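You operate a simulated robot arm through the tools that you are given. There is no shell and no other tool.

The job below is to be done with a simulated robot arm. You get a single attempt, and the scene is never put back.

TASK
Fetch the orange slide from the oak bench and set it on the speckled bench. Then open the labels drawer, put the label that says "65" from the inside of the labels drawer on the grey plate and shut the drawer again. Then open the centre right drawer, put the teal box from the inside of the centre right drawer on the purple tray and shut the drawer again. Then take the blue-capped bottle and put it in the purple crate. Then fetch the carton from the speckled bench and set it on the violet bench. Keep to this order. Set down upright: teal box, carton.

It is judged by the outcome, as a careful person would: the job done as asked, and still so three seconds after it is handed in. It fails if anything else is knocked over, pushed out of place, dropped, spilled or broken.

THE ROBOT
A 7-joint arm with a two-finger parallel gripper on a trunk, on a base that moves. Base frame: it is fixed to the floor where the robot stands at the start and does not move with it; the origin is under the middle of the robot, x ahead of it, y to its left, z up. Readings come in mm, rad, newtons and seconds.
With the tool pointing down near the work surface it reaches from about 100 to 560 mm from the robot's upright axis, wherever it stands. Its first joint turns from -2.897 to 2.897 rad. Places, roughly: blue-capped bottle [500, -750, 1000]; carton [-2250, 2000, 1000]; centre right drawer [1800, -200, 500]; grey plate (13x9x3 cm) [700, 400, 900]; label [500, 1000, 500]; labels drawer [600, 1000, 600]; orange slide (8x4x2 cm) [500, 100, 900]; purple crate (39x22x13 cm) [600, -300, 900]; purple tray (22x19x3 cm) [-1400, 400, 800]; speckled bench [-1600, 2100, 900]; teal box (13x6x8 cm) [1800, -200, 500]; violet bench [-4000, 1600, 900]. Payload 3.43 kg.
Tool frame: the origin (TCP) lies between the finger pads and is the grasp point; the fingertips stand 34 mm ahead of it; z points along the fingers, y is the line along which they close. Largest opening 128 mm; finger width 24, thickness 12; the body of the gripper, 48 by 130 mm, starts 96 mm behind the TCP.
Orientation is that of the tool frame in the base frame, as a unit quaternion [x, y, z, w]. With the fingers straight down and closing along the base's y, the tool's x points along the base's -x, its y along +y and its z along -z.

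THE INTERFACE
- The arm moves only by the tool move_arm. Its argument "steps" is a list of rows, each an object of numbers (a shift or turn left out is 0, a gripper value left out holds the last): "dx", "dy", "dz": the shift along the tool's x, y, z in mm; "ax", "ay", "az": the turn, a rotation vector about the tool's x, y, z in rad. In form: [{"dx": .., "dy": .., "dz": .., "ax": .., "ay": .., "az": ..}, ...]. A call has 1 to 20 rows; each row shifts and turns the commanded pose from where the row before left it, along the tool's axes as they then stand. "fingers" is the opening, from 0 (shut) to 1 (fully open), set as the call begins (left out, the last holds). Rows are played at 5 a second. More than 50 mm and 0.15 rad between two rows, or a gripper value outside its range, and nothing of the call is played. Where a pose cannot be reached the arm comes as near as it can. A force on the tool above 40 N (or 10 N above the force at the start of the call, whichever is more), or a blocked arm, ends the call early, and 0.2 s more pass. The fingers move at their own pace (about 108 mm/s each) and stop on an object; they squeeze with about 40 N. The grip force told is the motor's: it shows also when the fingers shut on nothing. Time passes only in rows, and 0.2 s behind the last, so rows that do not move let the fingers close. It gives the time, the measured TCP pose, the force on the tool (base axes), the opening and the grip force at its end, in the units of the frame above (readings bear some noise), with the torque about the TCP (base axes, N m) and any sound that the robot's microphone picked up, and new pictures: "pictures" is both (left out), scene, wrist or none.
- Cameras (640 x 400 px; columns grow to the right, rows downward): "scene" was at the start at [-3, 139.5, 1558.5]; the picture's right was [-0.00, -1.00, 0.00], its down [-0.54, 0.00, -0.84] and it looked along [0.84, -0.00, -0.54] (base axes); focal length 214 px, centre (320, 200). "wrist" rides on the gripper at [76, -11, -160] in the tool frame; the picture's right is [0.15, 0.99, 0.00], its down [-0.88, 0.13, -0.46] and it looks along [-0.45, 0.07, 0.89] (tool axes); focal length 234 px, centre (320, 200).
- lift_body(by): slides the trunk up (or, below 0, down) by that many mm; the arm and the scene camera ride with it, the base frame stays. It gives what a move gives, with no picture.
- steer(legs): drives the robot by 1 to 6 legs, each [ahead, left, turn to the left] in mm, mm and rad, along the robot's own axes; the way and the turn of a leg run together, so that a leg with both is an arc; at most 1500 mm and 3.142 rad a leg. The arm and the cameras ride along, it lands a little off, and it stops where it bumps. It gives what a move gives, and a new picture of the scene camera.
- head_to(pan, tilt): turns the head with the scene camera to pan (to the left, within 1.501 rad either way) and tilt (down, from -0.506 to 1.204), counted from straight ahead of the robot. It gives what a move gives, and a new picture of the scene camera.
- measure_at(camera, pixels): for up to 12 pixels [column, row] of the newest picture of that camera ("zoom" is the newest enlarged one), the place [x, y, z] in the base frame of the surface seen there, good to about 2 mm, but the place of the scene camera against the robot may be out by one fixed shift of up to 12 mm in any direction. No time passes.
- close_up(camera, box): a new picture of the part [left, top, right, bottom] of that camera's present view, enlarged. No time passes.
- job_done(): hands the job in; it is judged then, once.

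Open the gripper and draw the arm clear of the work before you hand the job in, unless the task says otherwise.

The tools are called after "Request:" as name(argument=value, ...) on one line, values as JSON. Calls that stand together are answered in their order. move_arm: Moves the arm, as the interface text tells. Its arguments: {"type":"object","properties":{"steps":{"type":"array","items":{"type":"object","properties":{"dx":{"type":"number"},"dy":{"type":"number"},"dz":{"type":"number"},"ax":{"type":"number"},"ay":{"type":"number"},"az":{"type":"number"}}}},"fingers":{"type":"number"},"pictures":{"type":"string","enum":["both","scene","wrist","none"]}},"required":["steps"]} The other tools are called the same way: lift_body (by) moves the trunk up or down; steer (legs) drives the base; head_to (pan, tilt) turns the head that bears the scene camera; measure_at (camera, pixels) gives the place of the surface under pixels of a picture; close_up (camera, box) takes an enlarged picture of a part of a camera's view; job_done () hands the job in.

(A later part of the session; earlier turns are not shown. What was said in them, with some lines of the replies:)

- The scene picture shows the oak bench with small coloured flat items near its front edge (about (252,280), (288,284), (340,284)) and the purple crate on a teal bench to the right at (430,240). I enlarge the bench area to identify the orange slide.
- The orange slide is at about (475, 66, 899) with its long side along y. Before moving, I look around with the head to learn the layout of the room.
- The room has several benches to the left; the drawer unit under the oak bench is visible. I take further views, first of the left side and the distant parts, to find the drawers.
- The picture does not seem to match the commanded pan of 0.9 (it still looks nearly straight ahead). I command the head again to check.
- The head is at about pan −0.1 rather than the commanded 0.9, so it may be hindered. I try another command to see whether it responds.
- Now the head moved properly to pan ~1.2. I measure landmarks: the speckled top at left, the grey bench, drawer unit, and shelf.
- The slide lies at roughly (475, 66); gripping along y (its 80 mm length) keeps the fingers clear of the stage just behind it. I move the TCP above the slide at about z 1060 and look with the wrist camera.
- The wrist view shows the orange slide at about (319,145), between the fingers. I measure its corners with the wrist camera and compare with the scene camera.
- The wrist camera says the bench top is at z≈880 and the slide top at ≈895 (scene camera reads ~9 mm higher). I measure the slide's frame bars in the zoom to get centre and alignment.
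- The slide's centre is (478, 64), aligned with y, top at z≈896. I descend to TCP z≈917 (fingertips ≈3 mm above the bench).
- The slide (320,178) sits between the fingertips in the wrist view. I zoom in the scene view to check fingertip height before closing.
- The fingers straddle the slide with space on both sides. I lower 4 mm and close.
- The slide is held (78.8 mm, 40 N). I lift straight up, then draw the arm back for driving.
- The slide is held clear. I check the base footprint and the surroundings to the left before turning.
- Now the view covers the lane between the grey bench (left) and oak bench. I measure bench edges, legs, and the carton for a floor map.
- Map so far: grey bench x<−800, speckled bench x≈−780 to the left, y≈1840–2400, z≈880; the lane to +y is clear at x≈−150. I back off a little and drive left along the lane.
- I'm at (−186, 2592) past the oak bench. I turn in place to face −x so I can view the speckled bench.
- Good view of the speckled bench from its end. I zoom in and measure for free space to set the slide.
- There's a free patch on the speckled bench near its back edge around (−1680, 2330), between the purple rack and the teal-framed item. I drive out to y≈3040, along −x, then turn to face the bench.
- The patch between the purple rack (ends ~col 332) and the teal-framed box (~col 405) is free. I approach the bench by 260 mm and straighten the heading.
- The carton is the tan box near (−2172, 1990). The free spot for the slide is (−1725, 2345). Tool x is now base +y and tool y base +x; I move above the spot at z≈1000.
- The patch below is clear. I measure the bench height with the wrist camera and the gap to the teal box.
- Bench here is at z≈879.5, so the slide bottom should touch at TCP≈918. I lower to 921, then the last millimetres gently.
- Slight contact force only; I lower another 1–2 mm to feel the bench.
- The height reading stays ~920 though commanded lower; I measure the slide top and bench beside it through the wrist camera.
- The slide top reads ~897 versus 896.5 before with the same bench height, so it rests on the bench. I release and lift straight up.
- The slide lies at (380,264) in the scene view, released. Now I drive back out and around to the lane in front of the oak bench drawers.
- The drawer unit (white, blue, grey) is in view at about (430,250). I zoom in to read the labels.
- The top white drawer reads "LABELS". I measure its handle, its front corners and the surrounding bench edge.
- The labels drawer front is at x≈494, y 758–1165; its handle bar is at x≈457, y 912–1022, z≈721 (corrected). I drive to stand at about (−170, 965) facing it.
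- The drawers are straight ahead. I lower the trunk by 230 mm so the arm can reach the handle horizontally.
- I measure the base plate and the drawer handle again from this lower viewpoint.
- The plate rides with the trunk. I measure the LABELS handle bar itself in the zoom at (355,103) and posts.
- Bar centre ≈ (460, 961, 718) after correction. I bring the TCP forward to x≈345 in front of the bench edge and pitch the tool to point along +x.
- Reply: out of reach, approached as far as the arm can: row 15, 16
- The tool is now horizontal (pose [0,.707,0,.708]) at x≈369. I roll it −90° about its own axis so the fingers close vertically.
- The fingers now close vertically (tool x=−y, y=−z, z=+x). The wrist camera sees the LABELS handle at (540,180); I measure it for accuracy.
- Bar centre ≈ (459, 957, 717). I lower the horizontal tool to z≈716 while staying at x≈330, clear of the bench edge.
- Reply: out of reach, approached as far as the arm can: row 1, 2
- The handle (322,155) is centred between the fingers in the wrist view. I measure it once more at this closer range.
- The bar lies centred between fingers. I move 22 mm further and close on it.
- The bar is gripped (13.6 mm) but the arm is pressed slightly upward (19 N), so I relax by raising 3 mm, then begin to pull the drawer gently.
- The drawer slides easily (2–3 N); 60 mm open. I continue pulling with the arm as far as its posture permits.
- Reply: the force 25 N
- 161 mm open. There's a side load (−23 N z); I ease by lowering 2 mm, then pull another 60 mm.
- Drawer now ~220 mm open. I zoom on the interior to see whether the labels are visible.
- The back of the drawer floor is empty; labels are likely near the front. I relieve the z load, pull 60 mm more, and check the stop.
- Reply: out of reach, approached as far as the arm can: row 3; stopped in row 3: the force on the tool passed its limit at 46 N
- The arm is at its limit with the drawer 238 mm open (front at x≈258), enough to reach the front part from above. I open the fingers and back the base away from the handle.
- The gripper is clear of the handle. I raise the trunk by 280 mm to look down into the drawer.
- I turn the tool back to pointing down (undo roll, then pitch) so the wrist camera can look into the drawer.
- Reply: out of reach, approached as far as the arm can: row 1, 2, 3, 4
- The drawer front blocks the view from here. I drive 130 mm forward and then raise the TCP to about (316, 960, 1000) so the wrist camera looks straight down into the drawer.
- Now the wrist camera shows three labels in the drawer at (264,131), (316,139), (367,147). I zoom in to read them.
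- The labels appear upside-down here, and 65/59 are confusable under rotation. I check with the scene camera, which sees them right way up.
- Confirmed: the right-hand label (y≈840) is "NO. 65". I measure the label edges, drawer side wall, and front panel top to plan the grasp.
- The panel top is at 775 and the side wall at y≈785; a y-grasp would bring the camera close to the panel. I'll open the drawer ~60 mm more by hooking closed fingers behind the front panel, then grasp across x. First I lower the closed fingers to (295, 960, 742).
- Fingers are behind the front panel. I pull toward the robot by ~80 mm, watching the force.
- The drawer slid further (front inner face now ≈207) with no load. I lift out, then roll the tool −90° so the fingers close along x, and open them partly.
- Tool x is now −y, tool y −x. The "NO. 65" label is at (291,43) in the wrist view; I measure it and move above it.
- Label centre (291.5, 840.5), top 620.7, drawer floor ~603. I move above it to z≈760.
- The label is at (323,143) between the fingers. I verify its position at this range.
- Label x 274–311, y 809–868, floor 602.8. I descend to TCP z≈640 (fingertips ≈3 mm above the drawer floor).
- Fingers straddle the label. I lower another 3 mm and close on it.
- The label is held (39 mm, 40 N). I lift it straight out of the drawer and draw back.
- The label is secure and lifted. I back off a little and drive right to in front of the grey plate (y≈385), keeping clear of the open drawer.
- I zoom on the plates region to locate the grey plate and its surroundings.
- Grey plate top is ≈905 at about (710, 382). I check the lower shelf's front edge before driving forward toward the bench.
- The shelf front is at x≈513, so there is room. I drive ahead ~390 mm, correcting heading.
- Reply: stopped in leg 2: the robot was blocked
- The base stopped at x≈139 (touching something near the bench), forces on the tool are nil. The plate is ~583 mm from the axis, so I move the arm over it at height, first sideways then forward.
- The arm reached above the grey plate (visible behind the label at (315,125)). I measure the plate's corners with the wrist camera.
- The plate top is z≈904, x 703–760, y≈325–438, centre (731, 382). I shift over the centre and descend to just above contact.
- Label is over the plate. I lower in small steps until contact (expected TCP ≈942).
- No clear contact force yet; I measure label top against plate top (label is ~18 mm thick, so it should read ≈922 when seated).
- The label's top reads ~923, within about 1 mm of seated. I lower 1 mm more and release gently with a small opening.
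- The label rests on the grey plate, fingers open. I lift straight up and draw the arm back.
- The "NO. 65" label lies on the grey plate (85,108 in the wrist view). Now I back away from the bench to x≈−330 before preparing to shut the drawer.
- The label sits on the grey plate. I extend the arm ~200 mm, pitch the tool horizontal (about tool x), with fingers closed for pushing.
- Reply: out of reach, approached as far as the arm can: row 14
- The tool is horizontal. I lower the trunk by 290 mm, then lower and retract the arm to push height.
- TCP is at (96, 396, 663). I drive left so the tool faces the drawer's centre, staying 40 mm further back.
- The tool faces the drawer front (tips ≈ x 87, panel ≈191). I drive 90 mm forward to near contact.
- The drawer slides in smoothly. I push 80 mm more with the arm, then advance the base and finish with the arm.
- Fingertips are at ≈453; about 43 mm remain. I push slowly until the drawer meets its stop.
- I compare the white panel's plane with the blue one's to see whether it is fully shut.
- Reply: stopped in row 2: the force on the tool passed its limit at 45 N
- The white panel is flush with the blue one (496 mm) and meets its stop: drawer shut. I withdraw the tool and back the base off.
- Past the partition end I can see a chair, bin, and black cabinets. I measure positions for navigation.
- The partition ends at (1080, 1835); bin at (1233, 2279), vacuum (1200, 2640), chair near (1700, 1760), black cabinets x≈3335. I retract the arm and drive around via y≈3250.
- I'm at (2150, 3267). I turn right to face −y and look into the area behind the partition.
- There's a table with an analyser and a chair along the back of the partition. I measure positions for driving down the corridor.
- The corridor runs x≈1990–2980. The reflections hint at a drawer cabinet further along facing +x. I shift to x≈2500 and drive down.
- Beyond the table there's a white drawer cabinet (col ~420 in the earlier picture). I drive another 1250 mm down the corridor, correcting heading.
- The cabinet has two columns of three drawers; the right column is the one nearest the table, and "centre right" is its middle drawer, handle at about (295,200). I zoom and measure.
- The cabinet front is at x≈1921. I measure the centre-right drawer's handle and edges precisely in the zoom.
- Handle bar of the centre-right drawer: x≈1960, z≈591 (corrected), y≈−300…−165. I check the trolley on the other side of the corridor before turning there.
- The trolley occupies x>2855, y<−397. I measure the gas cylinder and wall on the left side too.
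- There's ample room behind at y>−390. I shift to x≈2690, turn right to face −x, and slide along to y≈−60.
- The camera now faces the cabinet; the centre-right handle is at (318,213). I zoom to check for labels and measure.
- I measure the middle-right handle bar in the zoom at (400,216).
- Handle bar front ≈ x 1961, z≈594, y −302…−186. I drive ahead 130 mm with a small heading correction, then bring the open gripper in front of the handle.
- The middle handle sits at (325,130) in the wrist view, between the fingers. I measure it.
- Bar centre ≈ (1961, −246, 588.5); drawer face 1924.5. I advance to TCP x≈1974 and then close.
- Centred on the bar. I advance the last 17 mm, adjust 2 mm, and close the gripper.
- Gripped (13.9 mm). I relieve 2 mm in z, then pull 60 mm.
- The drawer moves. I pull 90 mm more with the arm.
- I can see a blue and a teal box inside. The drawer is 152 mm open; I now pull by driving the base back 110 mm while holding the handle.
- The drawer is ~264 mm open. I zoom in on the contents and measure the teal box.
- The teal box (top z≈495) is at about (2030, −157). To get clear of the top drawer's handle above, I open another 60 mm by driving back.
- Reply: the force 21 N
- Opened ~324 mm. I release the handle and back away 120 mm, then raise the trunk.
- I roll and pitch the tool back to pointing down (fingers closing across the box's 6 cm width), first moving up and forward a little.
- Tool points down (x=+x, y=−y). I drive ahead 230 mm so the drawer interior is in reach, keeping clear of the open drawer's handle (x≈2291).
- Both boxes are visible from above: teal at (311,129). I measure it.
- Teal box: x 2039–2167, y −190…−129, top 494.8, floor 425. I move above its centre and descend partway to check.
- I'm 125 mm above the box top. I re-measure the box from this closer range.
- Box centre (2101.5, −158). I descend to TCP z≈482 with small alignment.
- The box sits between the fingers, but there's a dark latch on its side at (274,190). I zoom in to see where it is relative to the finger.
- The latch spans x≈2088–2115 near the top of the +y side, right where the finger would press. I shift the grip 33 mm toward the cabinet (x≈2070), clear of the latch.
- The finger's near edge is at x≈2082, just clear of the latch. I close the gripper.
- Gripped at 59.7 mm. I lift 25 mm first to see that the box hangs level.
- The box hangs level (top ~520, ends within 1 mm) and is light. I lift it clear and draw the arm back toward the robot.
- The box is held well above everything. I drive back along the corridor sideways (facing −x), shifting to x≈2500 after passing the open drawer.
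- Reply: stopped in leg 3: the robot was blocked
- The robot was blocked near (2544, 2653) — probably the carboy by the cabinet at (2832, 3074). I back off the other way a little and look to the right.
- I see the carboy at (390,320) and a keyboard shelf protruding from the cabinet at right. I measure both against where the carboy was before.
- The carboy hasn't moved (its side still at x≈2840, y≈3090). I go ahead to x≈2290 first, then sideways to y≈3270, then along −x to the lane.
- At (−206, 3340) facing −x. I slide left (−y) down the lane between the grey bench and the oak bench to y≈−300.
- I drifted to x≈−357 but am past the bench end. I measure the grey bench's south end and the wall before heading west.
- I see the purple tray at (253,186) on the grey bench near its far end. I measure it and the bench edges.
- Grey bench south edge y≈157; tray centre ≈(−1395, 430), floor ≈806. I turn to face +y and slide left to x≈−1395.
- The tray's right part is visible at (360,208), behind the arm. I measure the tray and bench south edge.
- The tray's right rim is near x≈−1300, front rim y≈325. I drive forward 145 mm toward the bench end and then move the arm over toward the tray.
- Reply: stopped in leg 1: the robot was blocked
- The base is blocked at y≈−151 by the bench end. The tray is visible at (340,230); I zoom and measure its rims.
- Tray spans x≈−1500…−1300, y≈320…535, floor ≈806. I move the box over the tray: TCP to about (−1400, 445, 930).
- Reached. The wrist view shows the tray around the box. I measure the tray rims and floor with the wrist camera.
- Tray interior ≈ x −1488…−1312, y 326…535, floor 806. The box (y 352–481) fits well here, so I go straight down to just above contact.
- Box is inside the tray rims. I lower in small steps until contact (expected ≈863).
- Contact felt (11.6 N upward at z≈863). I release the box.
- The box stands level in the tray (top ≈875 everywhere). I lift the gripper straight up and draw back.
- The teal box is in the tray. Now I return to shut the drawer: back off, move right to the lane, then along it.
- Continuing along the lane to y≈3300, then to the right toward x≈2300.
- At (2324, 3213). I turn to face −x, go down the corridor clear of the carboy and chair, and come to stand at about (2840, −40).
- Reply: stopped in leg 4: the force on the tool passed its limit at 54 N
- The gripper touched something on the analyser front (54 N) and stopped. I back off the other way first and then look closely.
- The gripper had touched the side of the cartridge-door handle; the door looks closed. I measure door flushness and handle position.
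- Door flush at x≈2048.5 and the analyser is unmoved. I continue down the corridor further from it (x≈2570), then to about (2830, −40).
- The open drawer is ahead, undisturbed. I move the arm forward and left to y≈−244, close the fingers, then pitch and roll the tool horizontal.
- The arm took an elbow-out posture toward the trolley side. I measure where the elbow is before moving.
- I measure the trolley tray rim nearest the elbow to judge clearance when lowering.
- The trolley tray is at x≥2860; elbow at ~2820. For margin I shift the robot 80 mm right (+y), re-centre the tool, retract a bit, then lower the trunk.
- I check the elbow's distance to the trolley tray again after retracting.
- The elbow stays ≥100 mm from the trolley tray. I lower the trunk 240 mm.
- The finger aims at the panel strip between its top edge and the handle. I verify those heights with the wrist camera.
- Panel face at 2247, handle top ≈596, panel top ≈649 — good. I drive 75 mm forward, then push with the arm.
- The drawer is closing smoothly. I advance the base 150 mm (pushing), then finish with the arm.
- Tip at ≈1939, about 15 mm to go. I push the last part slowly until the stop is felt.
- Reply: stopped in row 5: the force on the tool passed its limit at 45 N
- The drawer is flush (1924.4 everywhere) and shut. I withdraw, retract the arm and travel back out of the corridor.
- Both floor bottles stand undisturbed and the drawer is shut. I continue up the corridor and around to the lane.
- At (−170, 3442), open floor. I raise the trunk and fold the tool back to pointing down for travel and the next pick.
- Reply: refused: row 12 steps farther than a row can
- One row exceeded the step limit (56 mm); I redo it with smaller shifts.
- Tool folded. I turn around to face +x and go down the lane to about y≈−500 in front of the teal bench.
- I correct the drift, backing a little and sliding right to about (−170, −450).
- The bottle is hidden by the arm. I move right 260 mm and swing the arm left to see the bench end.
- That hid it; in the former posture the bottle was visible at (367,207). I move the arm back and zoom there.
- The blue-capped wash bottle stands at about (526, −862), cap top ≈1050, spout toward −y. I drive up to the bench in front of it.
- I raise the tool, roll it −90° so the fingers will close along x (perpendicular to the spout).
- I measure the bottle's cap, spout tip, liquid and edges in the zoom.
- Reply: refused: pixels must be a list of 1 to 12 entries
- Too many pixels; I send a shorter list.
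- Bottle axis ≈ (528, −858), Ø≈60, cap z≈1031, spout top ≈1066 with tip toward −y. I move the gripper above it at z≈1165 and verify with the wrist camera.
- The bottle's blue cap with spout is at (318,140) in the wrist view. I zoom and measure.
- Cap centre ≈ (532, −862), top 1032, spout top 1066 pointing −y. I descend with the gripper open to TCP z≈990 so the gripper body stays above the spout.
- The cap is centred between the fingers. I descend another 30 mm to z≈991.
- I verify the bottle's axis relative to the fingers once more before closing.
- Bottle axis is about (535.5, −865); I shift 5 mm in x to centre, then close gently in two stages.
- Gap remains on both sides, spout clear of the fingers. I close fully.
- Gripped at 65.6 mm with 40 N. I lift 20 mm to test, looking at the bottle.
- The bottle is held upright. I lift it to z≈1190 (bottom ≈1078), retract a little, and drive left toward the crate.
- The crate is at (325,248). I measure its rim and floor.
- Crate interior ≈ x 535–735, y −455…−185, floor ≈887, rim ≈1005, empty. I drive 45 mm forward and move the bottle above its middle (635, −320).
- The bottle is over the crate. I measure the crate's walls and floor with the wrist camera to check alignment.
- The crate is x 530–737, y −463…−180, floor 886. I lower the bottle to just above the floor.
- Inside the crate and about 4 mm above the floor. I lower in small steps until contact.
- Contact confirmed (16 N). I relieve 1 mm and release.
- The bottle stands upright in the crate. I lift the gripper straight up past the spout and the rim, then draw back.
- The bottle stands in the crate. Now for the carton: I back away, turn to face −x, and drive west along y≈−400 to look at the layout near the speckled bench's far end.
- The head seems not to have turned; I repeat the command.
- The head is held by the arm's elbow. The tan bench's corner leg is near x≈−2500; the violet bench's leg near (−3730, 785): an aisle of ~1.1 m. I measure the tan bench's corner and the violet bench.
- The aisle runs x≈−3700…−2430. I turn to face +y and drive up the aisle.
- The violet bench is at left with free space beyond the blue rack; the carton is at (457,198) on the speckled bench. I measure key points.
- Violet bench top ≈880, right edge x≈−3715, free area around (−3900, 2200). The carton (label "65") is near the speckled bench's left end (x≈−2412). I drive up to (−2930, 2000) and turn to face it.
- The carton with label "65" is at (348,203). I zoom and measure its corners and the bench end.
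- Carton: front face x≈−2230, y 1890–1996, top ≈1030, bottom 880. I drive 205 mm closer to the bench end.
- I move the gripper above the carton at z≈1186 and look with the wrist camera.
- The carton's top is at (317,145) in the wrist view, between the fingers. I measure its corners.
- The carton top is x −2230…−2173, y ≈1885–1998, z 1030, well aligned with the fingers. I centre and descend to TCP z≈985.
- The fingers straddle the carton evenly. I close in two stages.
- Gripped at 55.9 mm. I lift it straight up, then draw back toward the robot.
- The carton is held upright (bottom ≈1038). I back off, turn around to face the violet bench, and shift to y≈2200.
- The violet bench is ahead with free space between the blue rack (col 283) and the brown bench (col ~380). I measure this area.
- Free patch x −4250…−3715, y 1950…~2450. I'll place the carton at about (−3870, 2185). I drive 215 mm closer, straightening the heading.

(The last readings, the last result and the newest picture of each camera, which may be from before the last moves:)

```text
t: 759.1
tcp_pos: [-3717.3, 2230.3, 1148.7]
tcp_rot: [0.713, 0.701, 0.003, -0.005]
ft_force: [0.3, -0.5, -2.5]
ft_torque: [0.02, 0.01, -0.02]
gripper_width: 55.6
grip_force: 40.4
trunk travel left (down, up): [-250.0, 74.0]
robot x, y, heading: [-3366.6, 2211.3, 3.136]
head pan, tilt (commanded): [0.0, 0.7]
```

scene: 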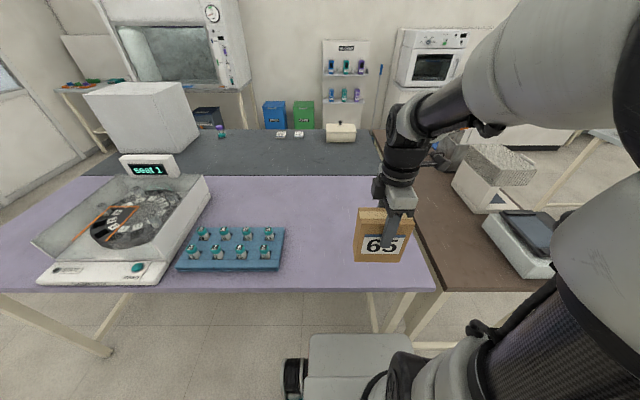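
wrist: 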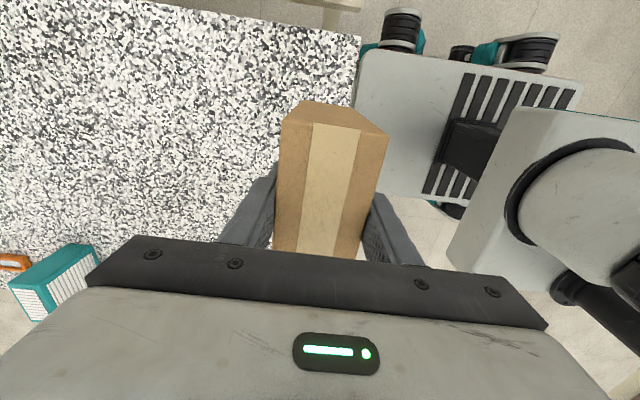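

Tool x is +y and tool y is +x now. I move the carton over the chosen spot at z≈1050.

Request:
move_arm(steps=[{"dx": -10, "dy": -38, "dz": 20}, {"dx": -10, "dy": -38, "dz": 25}, {"dx": -10, "dy": -38, "dz": 25}, {"dx": -10, "dy": -39, "dz": 25}, {}])

Request:
measure_at(camera="wrist", pixels=[[200, 100], [450, 100], [230, 60], [420, 60], [250, 150], [430, 160]])

```text
t: 760.3
tcp_pos: [-3872.2, 2190.6, 1055.7]
tcp_rot: [0.713, 0.702, 0.002, -0.005]
ft_force: [0.0, 0.1, -2.1]
ft_torque: [0.05, 0.01, 0.02]
gripper_width: 55.4
grip_force: 39.5
trunk travel left (down, up): [-250.0, 74.0]
robot x, y, heading: [-3363.5, 2209.4, 3.141]
head pan, tilt (commanded): [0.0, 0.7]
```

scene: 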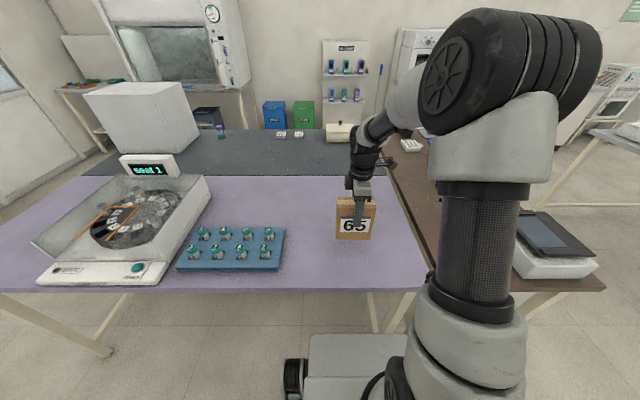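
wrist: 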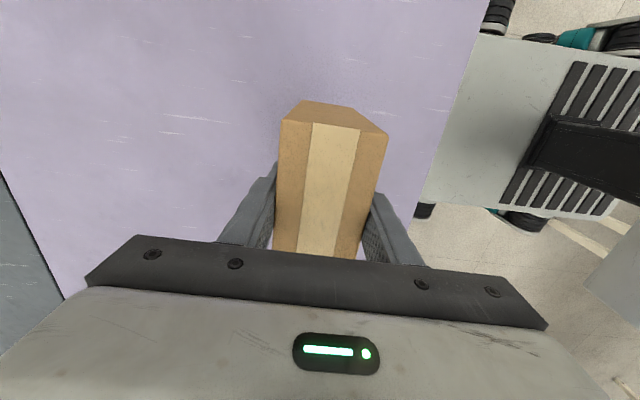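

```text
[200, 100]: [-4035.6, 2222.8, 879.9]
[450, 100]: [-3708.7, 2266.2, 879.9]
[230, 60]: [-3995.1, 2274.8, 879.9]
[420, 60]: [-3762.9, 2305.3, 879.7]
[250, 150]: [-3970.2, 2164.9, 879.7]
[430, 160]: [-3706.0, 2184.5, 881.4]
```

Bench is z≈879.8; contact expected at TCP≈990.5. I lower to ~995 and then gently.

Request:
move_arm(steps=[{"dz": 30}, {"dz": 22}, {"dz": 8}, {}], pictures="none")

Request:
move_arm(steps=[{"dz": 2}, {"dz": 1.5}, {}], pictures="none")

```text
t: 761.3
tcp_pos: [-3870.8, 2193.4, 996.3]
tcp_rot: [0.713, 0.701, 0.002, -0.005]
ft_force: [-0.2, 0.7, -2.0]
ft_torque: [0.03, -0.04, 0.03]
gripper_width: 55.4
grip_force: 39.9
trunk travel left (down, up): [-250.0, 74.0]
robot x, y, heading: [-3362.5, 2210.1, 3.136]
head pan, tilt (commanded): [0.0, 0.7]
```

```text
t: 762.1
tcp_pos: [-3871.0, 2193.3, 992.2]
tcp_rot: [0.712, 0.702, 0.002, -0.006]
ft_force: [0.1, -0.6, -2.4]
ft_torque: [-0.02, -0.07, 0.0]
gripper_width: 56.2
grip_force: 40.4
trunk travel left (down, up): [-250.0, 74.0]
robot x, y, heading: [-3364.4, 2211.4, 3.139]
head pan, tilt (commanded): [0.0, 0.7]
```

Request:
move_arm(steps=[{"dz": 1}, {}], pictures="none")

Request:
move_arm(steps=[{"dz": 1}, {}], pictures="none")

```text
t: 762.7
tcp_pos: [-3870.4, 2192.8, 990.9]
tcp_rot: [0.713, 0.701, 0.001, -0.006]
ft_force: [0.2, 0.0, -2.6]
ft_torque: [0.0, -0.05, 0.02]
gripper_width: 55.6
grip_force: 39.9
trunk travel left (down, up): [-250.0, 74.0]
robot x, y, heading: [-3364.5, 2209.7, 3.136]
head pan, tilt (commanded): [0.0, 0.7]
```

```text
t: 763.3
tcp_pos: [-3871.0, 2191.9, 989.9]
tcp_rot: [0.713, 0.701, 0.001, -0.005]
ft_force: [2.5, 0.3, 4.7]
ft_torque: [-0.32, -0.41, 0.09]
gripper_width: 55.6
grip_force: 40.3
trunk travel left (down, up): [-250.0, 74.0]
robot x, y, heading: [-3358.6, 2209.9, 3.138]
head pan, tilt (commanded): [0.0, 0.7]
```

Contact felt (from −2.6 N to +4.7 N). I lower 0.7 mm more to seat it and then release.

Request:
move_arm(steps=[{"dz": 0.7}, {}], pictures="none")

Request:
move_arm(steps=[{}, {}, {}], fingers=0.8, pictures="both")

Request:
measure_at(camera="wrist", pixels=[[330, 140], [330, 200], [300, 150], [365, 160], [310, 220], [345, 230]])

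```text
t: 763.9
tcp_pos: [-3870.4, 2192.6, 989.8]
tcp_rot: [0.713, 0.702, 0.001, -0.006]
ft_force: [3.2, 1.1, 19.5]
ft_torque: [-0.21, -0.97, -0.03]
gripper_width: 55.8
grip_force: 40.1
trunk travel left (down, up): [-250.0, 74.0]
robot x, y, heading: [-3363.2, 2210.5, 3.14]
head pan, tilt (commanded): [0.0, 0.7]
```

```text
t: 764.7
tcp_pos: [-3870.1, 2192.2, 988.3]
tcp_rot: [0.712, 0.702, 0.001, -0.006]
ft_force: [-0.3, -0.9, -0.2]
ft_torque: [-0.01, 0.02, 0.01]
gripper_width: 102.1
grip_force: 0.1
trunk travel left (down, up): [-250.0, 74.0]
robot x, y, heading: [-3363.6, 2213.3, 3.141]
head pan, tilt (commanded): [0.0, 0.7]
```

scene: 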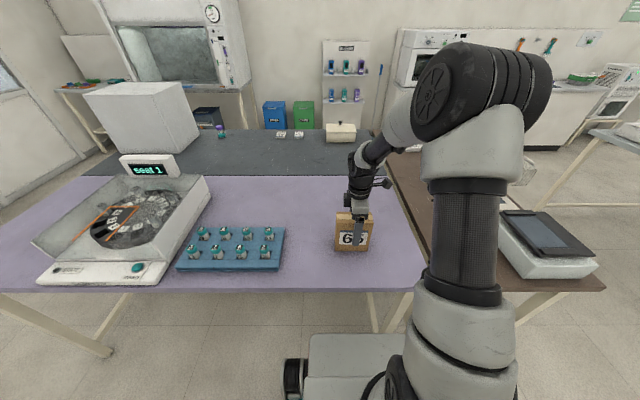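
wrist: 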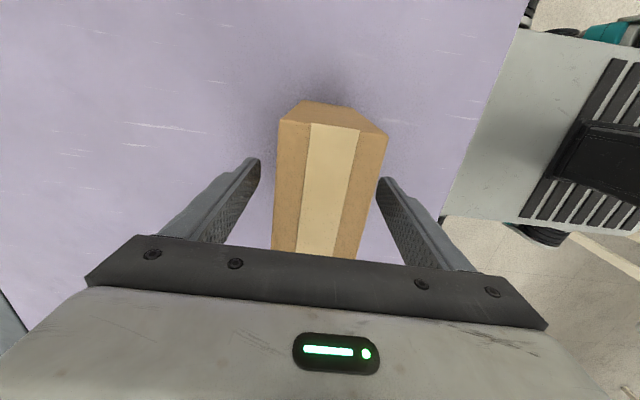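

```text
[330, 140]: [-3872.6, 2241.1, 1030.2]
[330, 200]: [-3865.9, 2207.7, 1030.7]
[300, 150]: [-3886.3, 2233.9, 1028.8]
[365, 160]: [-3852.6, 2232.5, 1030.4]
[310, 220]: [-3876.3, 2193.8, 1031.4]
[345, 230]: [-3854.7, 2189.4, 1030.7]
```

The carton stands level (top ≈1030 at all points). I lift the gripper straight up clear of it and retract.

Request:
move_arm(steps=[{"dz": -20}, {"dz": -40}, {"dz": -45}, {"dz": -45}, {"dz": -45}, {"dy": 45}, {"dy": 45}, {"dy": 45}, {"dy": 45}, {}])

Request:
close_up(camera="scene", box=[280, 180, 420, 290])

```text
t: 766.9
tcp_pos: [-3689.0, 2190.6, 1183.1]
tcp_rot: [0.713, 0.702, 0.001, -0.006]
ft_force: [0.9, -0.4, 0.0]
ft_torque: [-0.01, 0.02, -0.02]
gripper_width: 102.4
grip_force: 0.1
trunk travel left (down, up): [-250.0, 74.0]
robot x, y, heading: [-3366.7, 2210.9, 3.143]
head pan, tilt (commanded): [0.0, 0.7]
```

scene: 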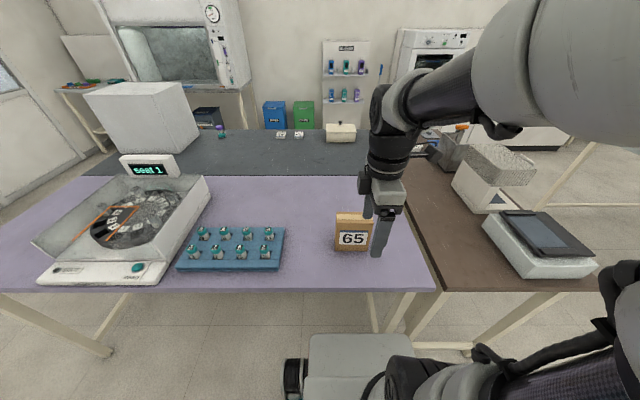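
wrist: 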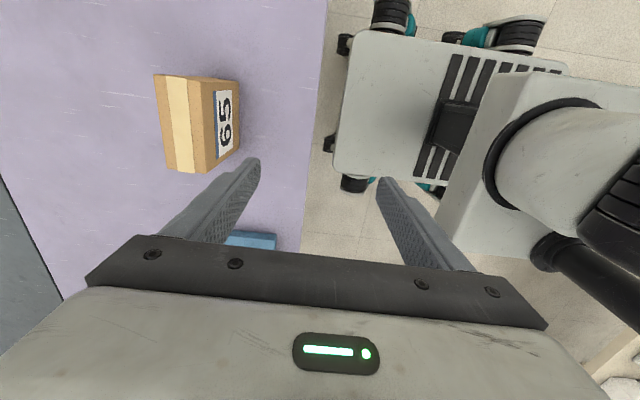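

```text
3.64 times, centred on (350, 235) of scene
```

zoom: 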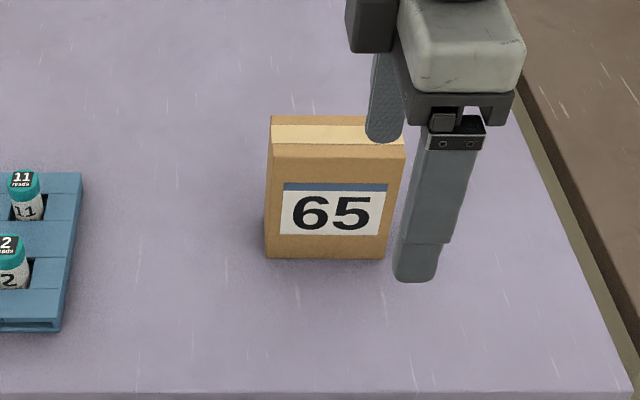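

The carton stands upright on the violet bench. I back the base away so the arm is clear of the work.

Request:
steer(legs=[[-300, 0, 0]])

Request:
close_up(camera="scene", box=[180, 120, 480, 310])

```text
t: 768.9
tcp_pos: [-3391.9, 2190.5, 1182.0]
tcp_rot: [0.712, 0.702, 0.002, -0.005]
ft_force: [0.4, -0.6, 0.2]
ft_torque: [-0.03, -0.01, 0.04]
gripper_width: 102.3
grip_force: 0.0
trunk travel left (down, up): [-250.0, 74.0]
robot x, y, heading: [-3067.5, 2210.6, 3.136]
head pan, tilt (commanded): [0.0, 0.7]
```

scene: 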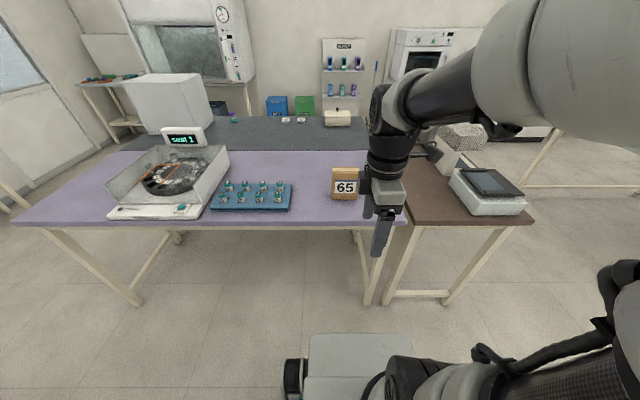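

```text
2.11 times, centred on (330, 215) of scene
```

zoom: 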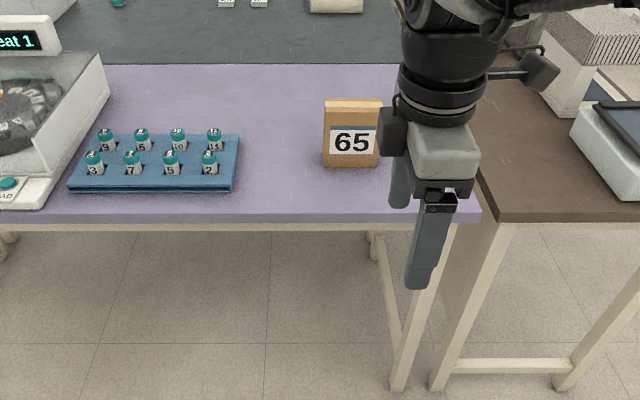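

Everything here is in place and the gripper is open and clear. As a last check I turn around to view the slide on the speckled bench and the teal box on the tray.

Request:
steer(legs=[[0, 0, -2.6]])

Request:
close_up(camera="scene", box=[120, 80, 440, 280])

```text
t: 775.7
tcp_pos: [-2792.4, 2389.0, 1183.2]
tcp_rot: [0.859, -0.512, 0.006, 0.0]
ft_force: [0.4, -0.6, -0.4]
ft_torque: [-0.05, -0.02, 0.02]
gripper_width: 102.3
grip_force: 0.0
trunk travel left (down, up): [-250.0, 74.0]
robot x, y, heading: [-3066.6, 2213.6, 0.508]
head pan, tilt (commanded): [0.0, 0.7]
```

scene: 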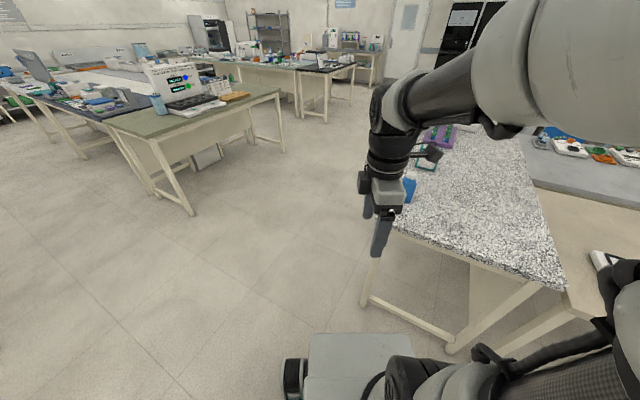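

```text
2.00 times, centred on (280, 180) of scene
```

zoom: 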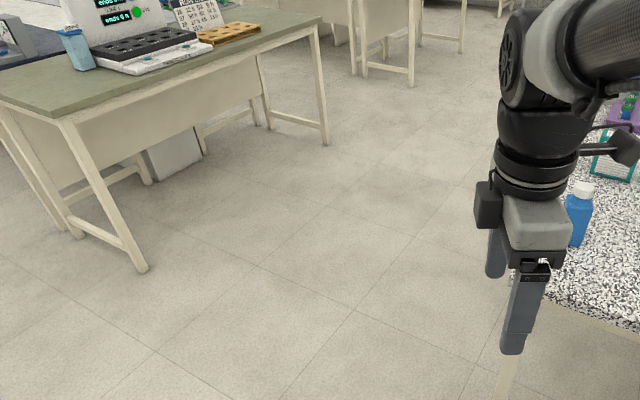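

The slide was seen lying next to the teal-framed box during the carton lift (wrist view, (12,262)), all other items were verified after placing, both drawers are flush, the gripper is open and the arm is clear. I hand the job in.

Request:
job_done()

```text
The job is handed in.
```

I did all five parts in the order you gave and handed the job in. I don't have the judge's result yet.

1. **Orange slide:** it lies flat on the speckled bench, between the purple rack and the box marked "62".
2. **Label "65":** it lies on the grey plate. The labels drawer is shut, flush with the drawer below it.
3. **Teal box:** it stands upright on the purple tray. The centre right drawer is shut, flush with the cabinet front.
4. **Blue-capped bottle:** it stands upright in the purple crate.
5. **Carton:** it stands upright on the violet bench.

I checked each item by measurement or picture right after placing it. I saw the slide again later, during the carton lift. I didn't go back to re-check the label, teal box or bottle at the end.

There were four bumps on the way:
- **Base:** it stopped against the oak bench, the end of the grey bench and, most likely, the carboy by the black cabinet. The carboy was still standing where I had measured it earlier. I saw nothing out of place on the two benches but did not measure them for shift.
- **Gripper:** it struck the side of the analyser's cartridge-door handle at 54 N. I measured the door afterwards and it was still closed and flush.
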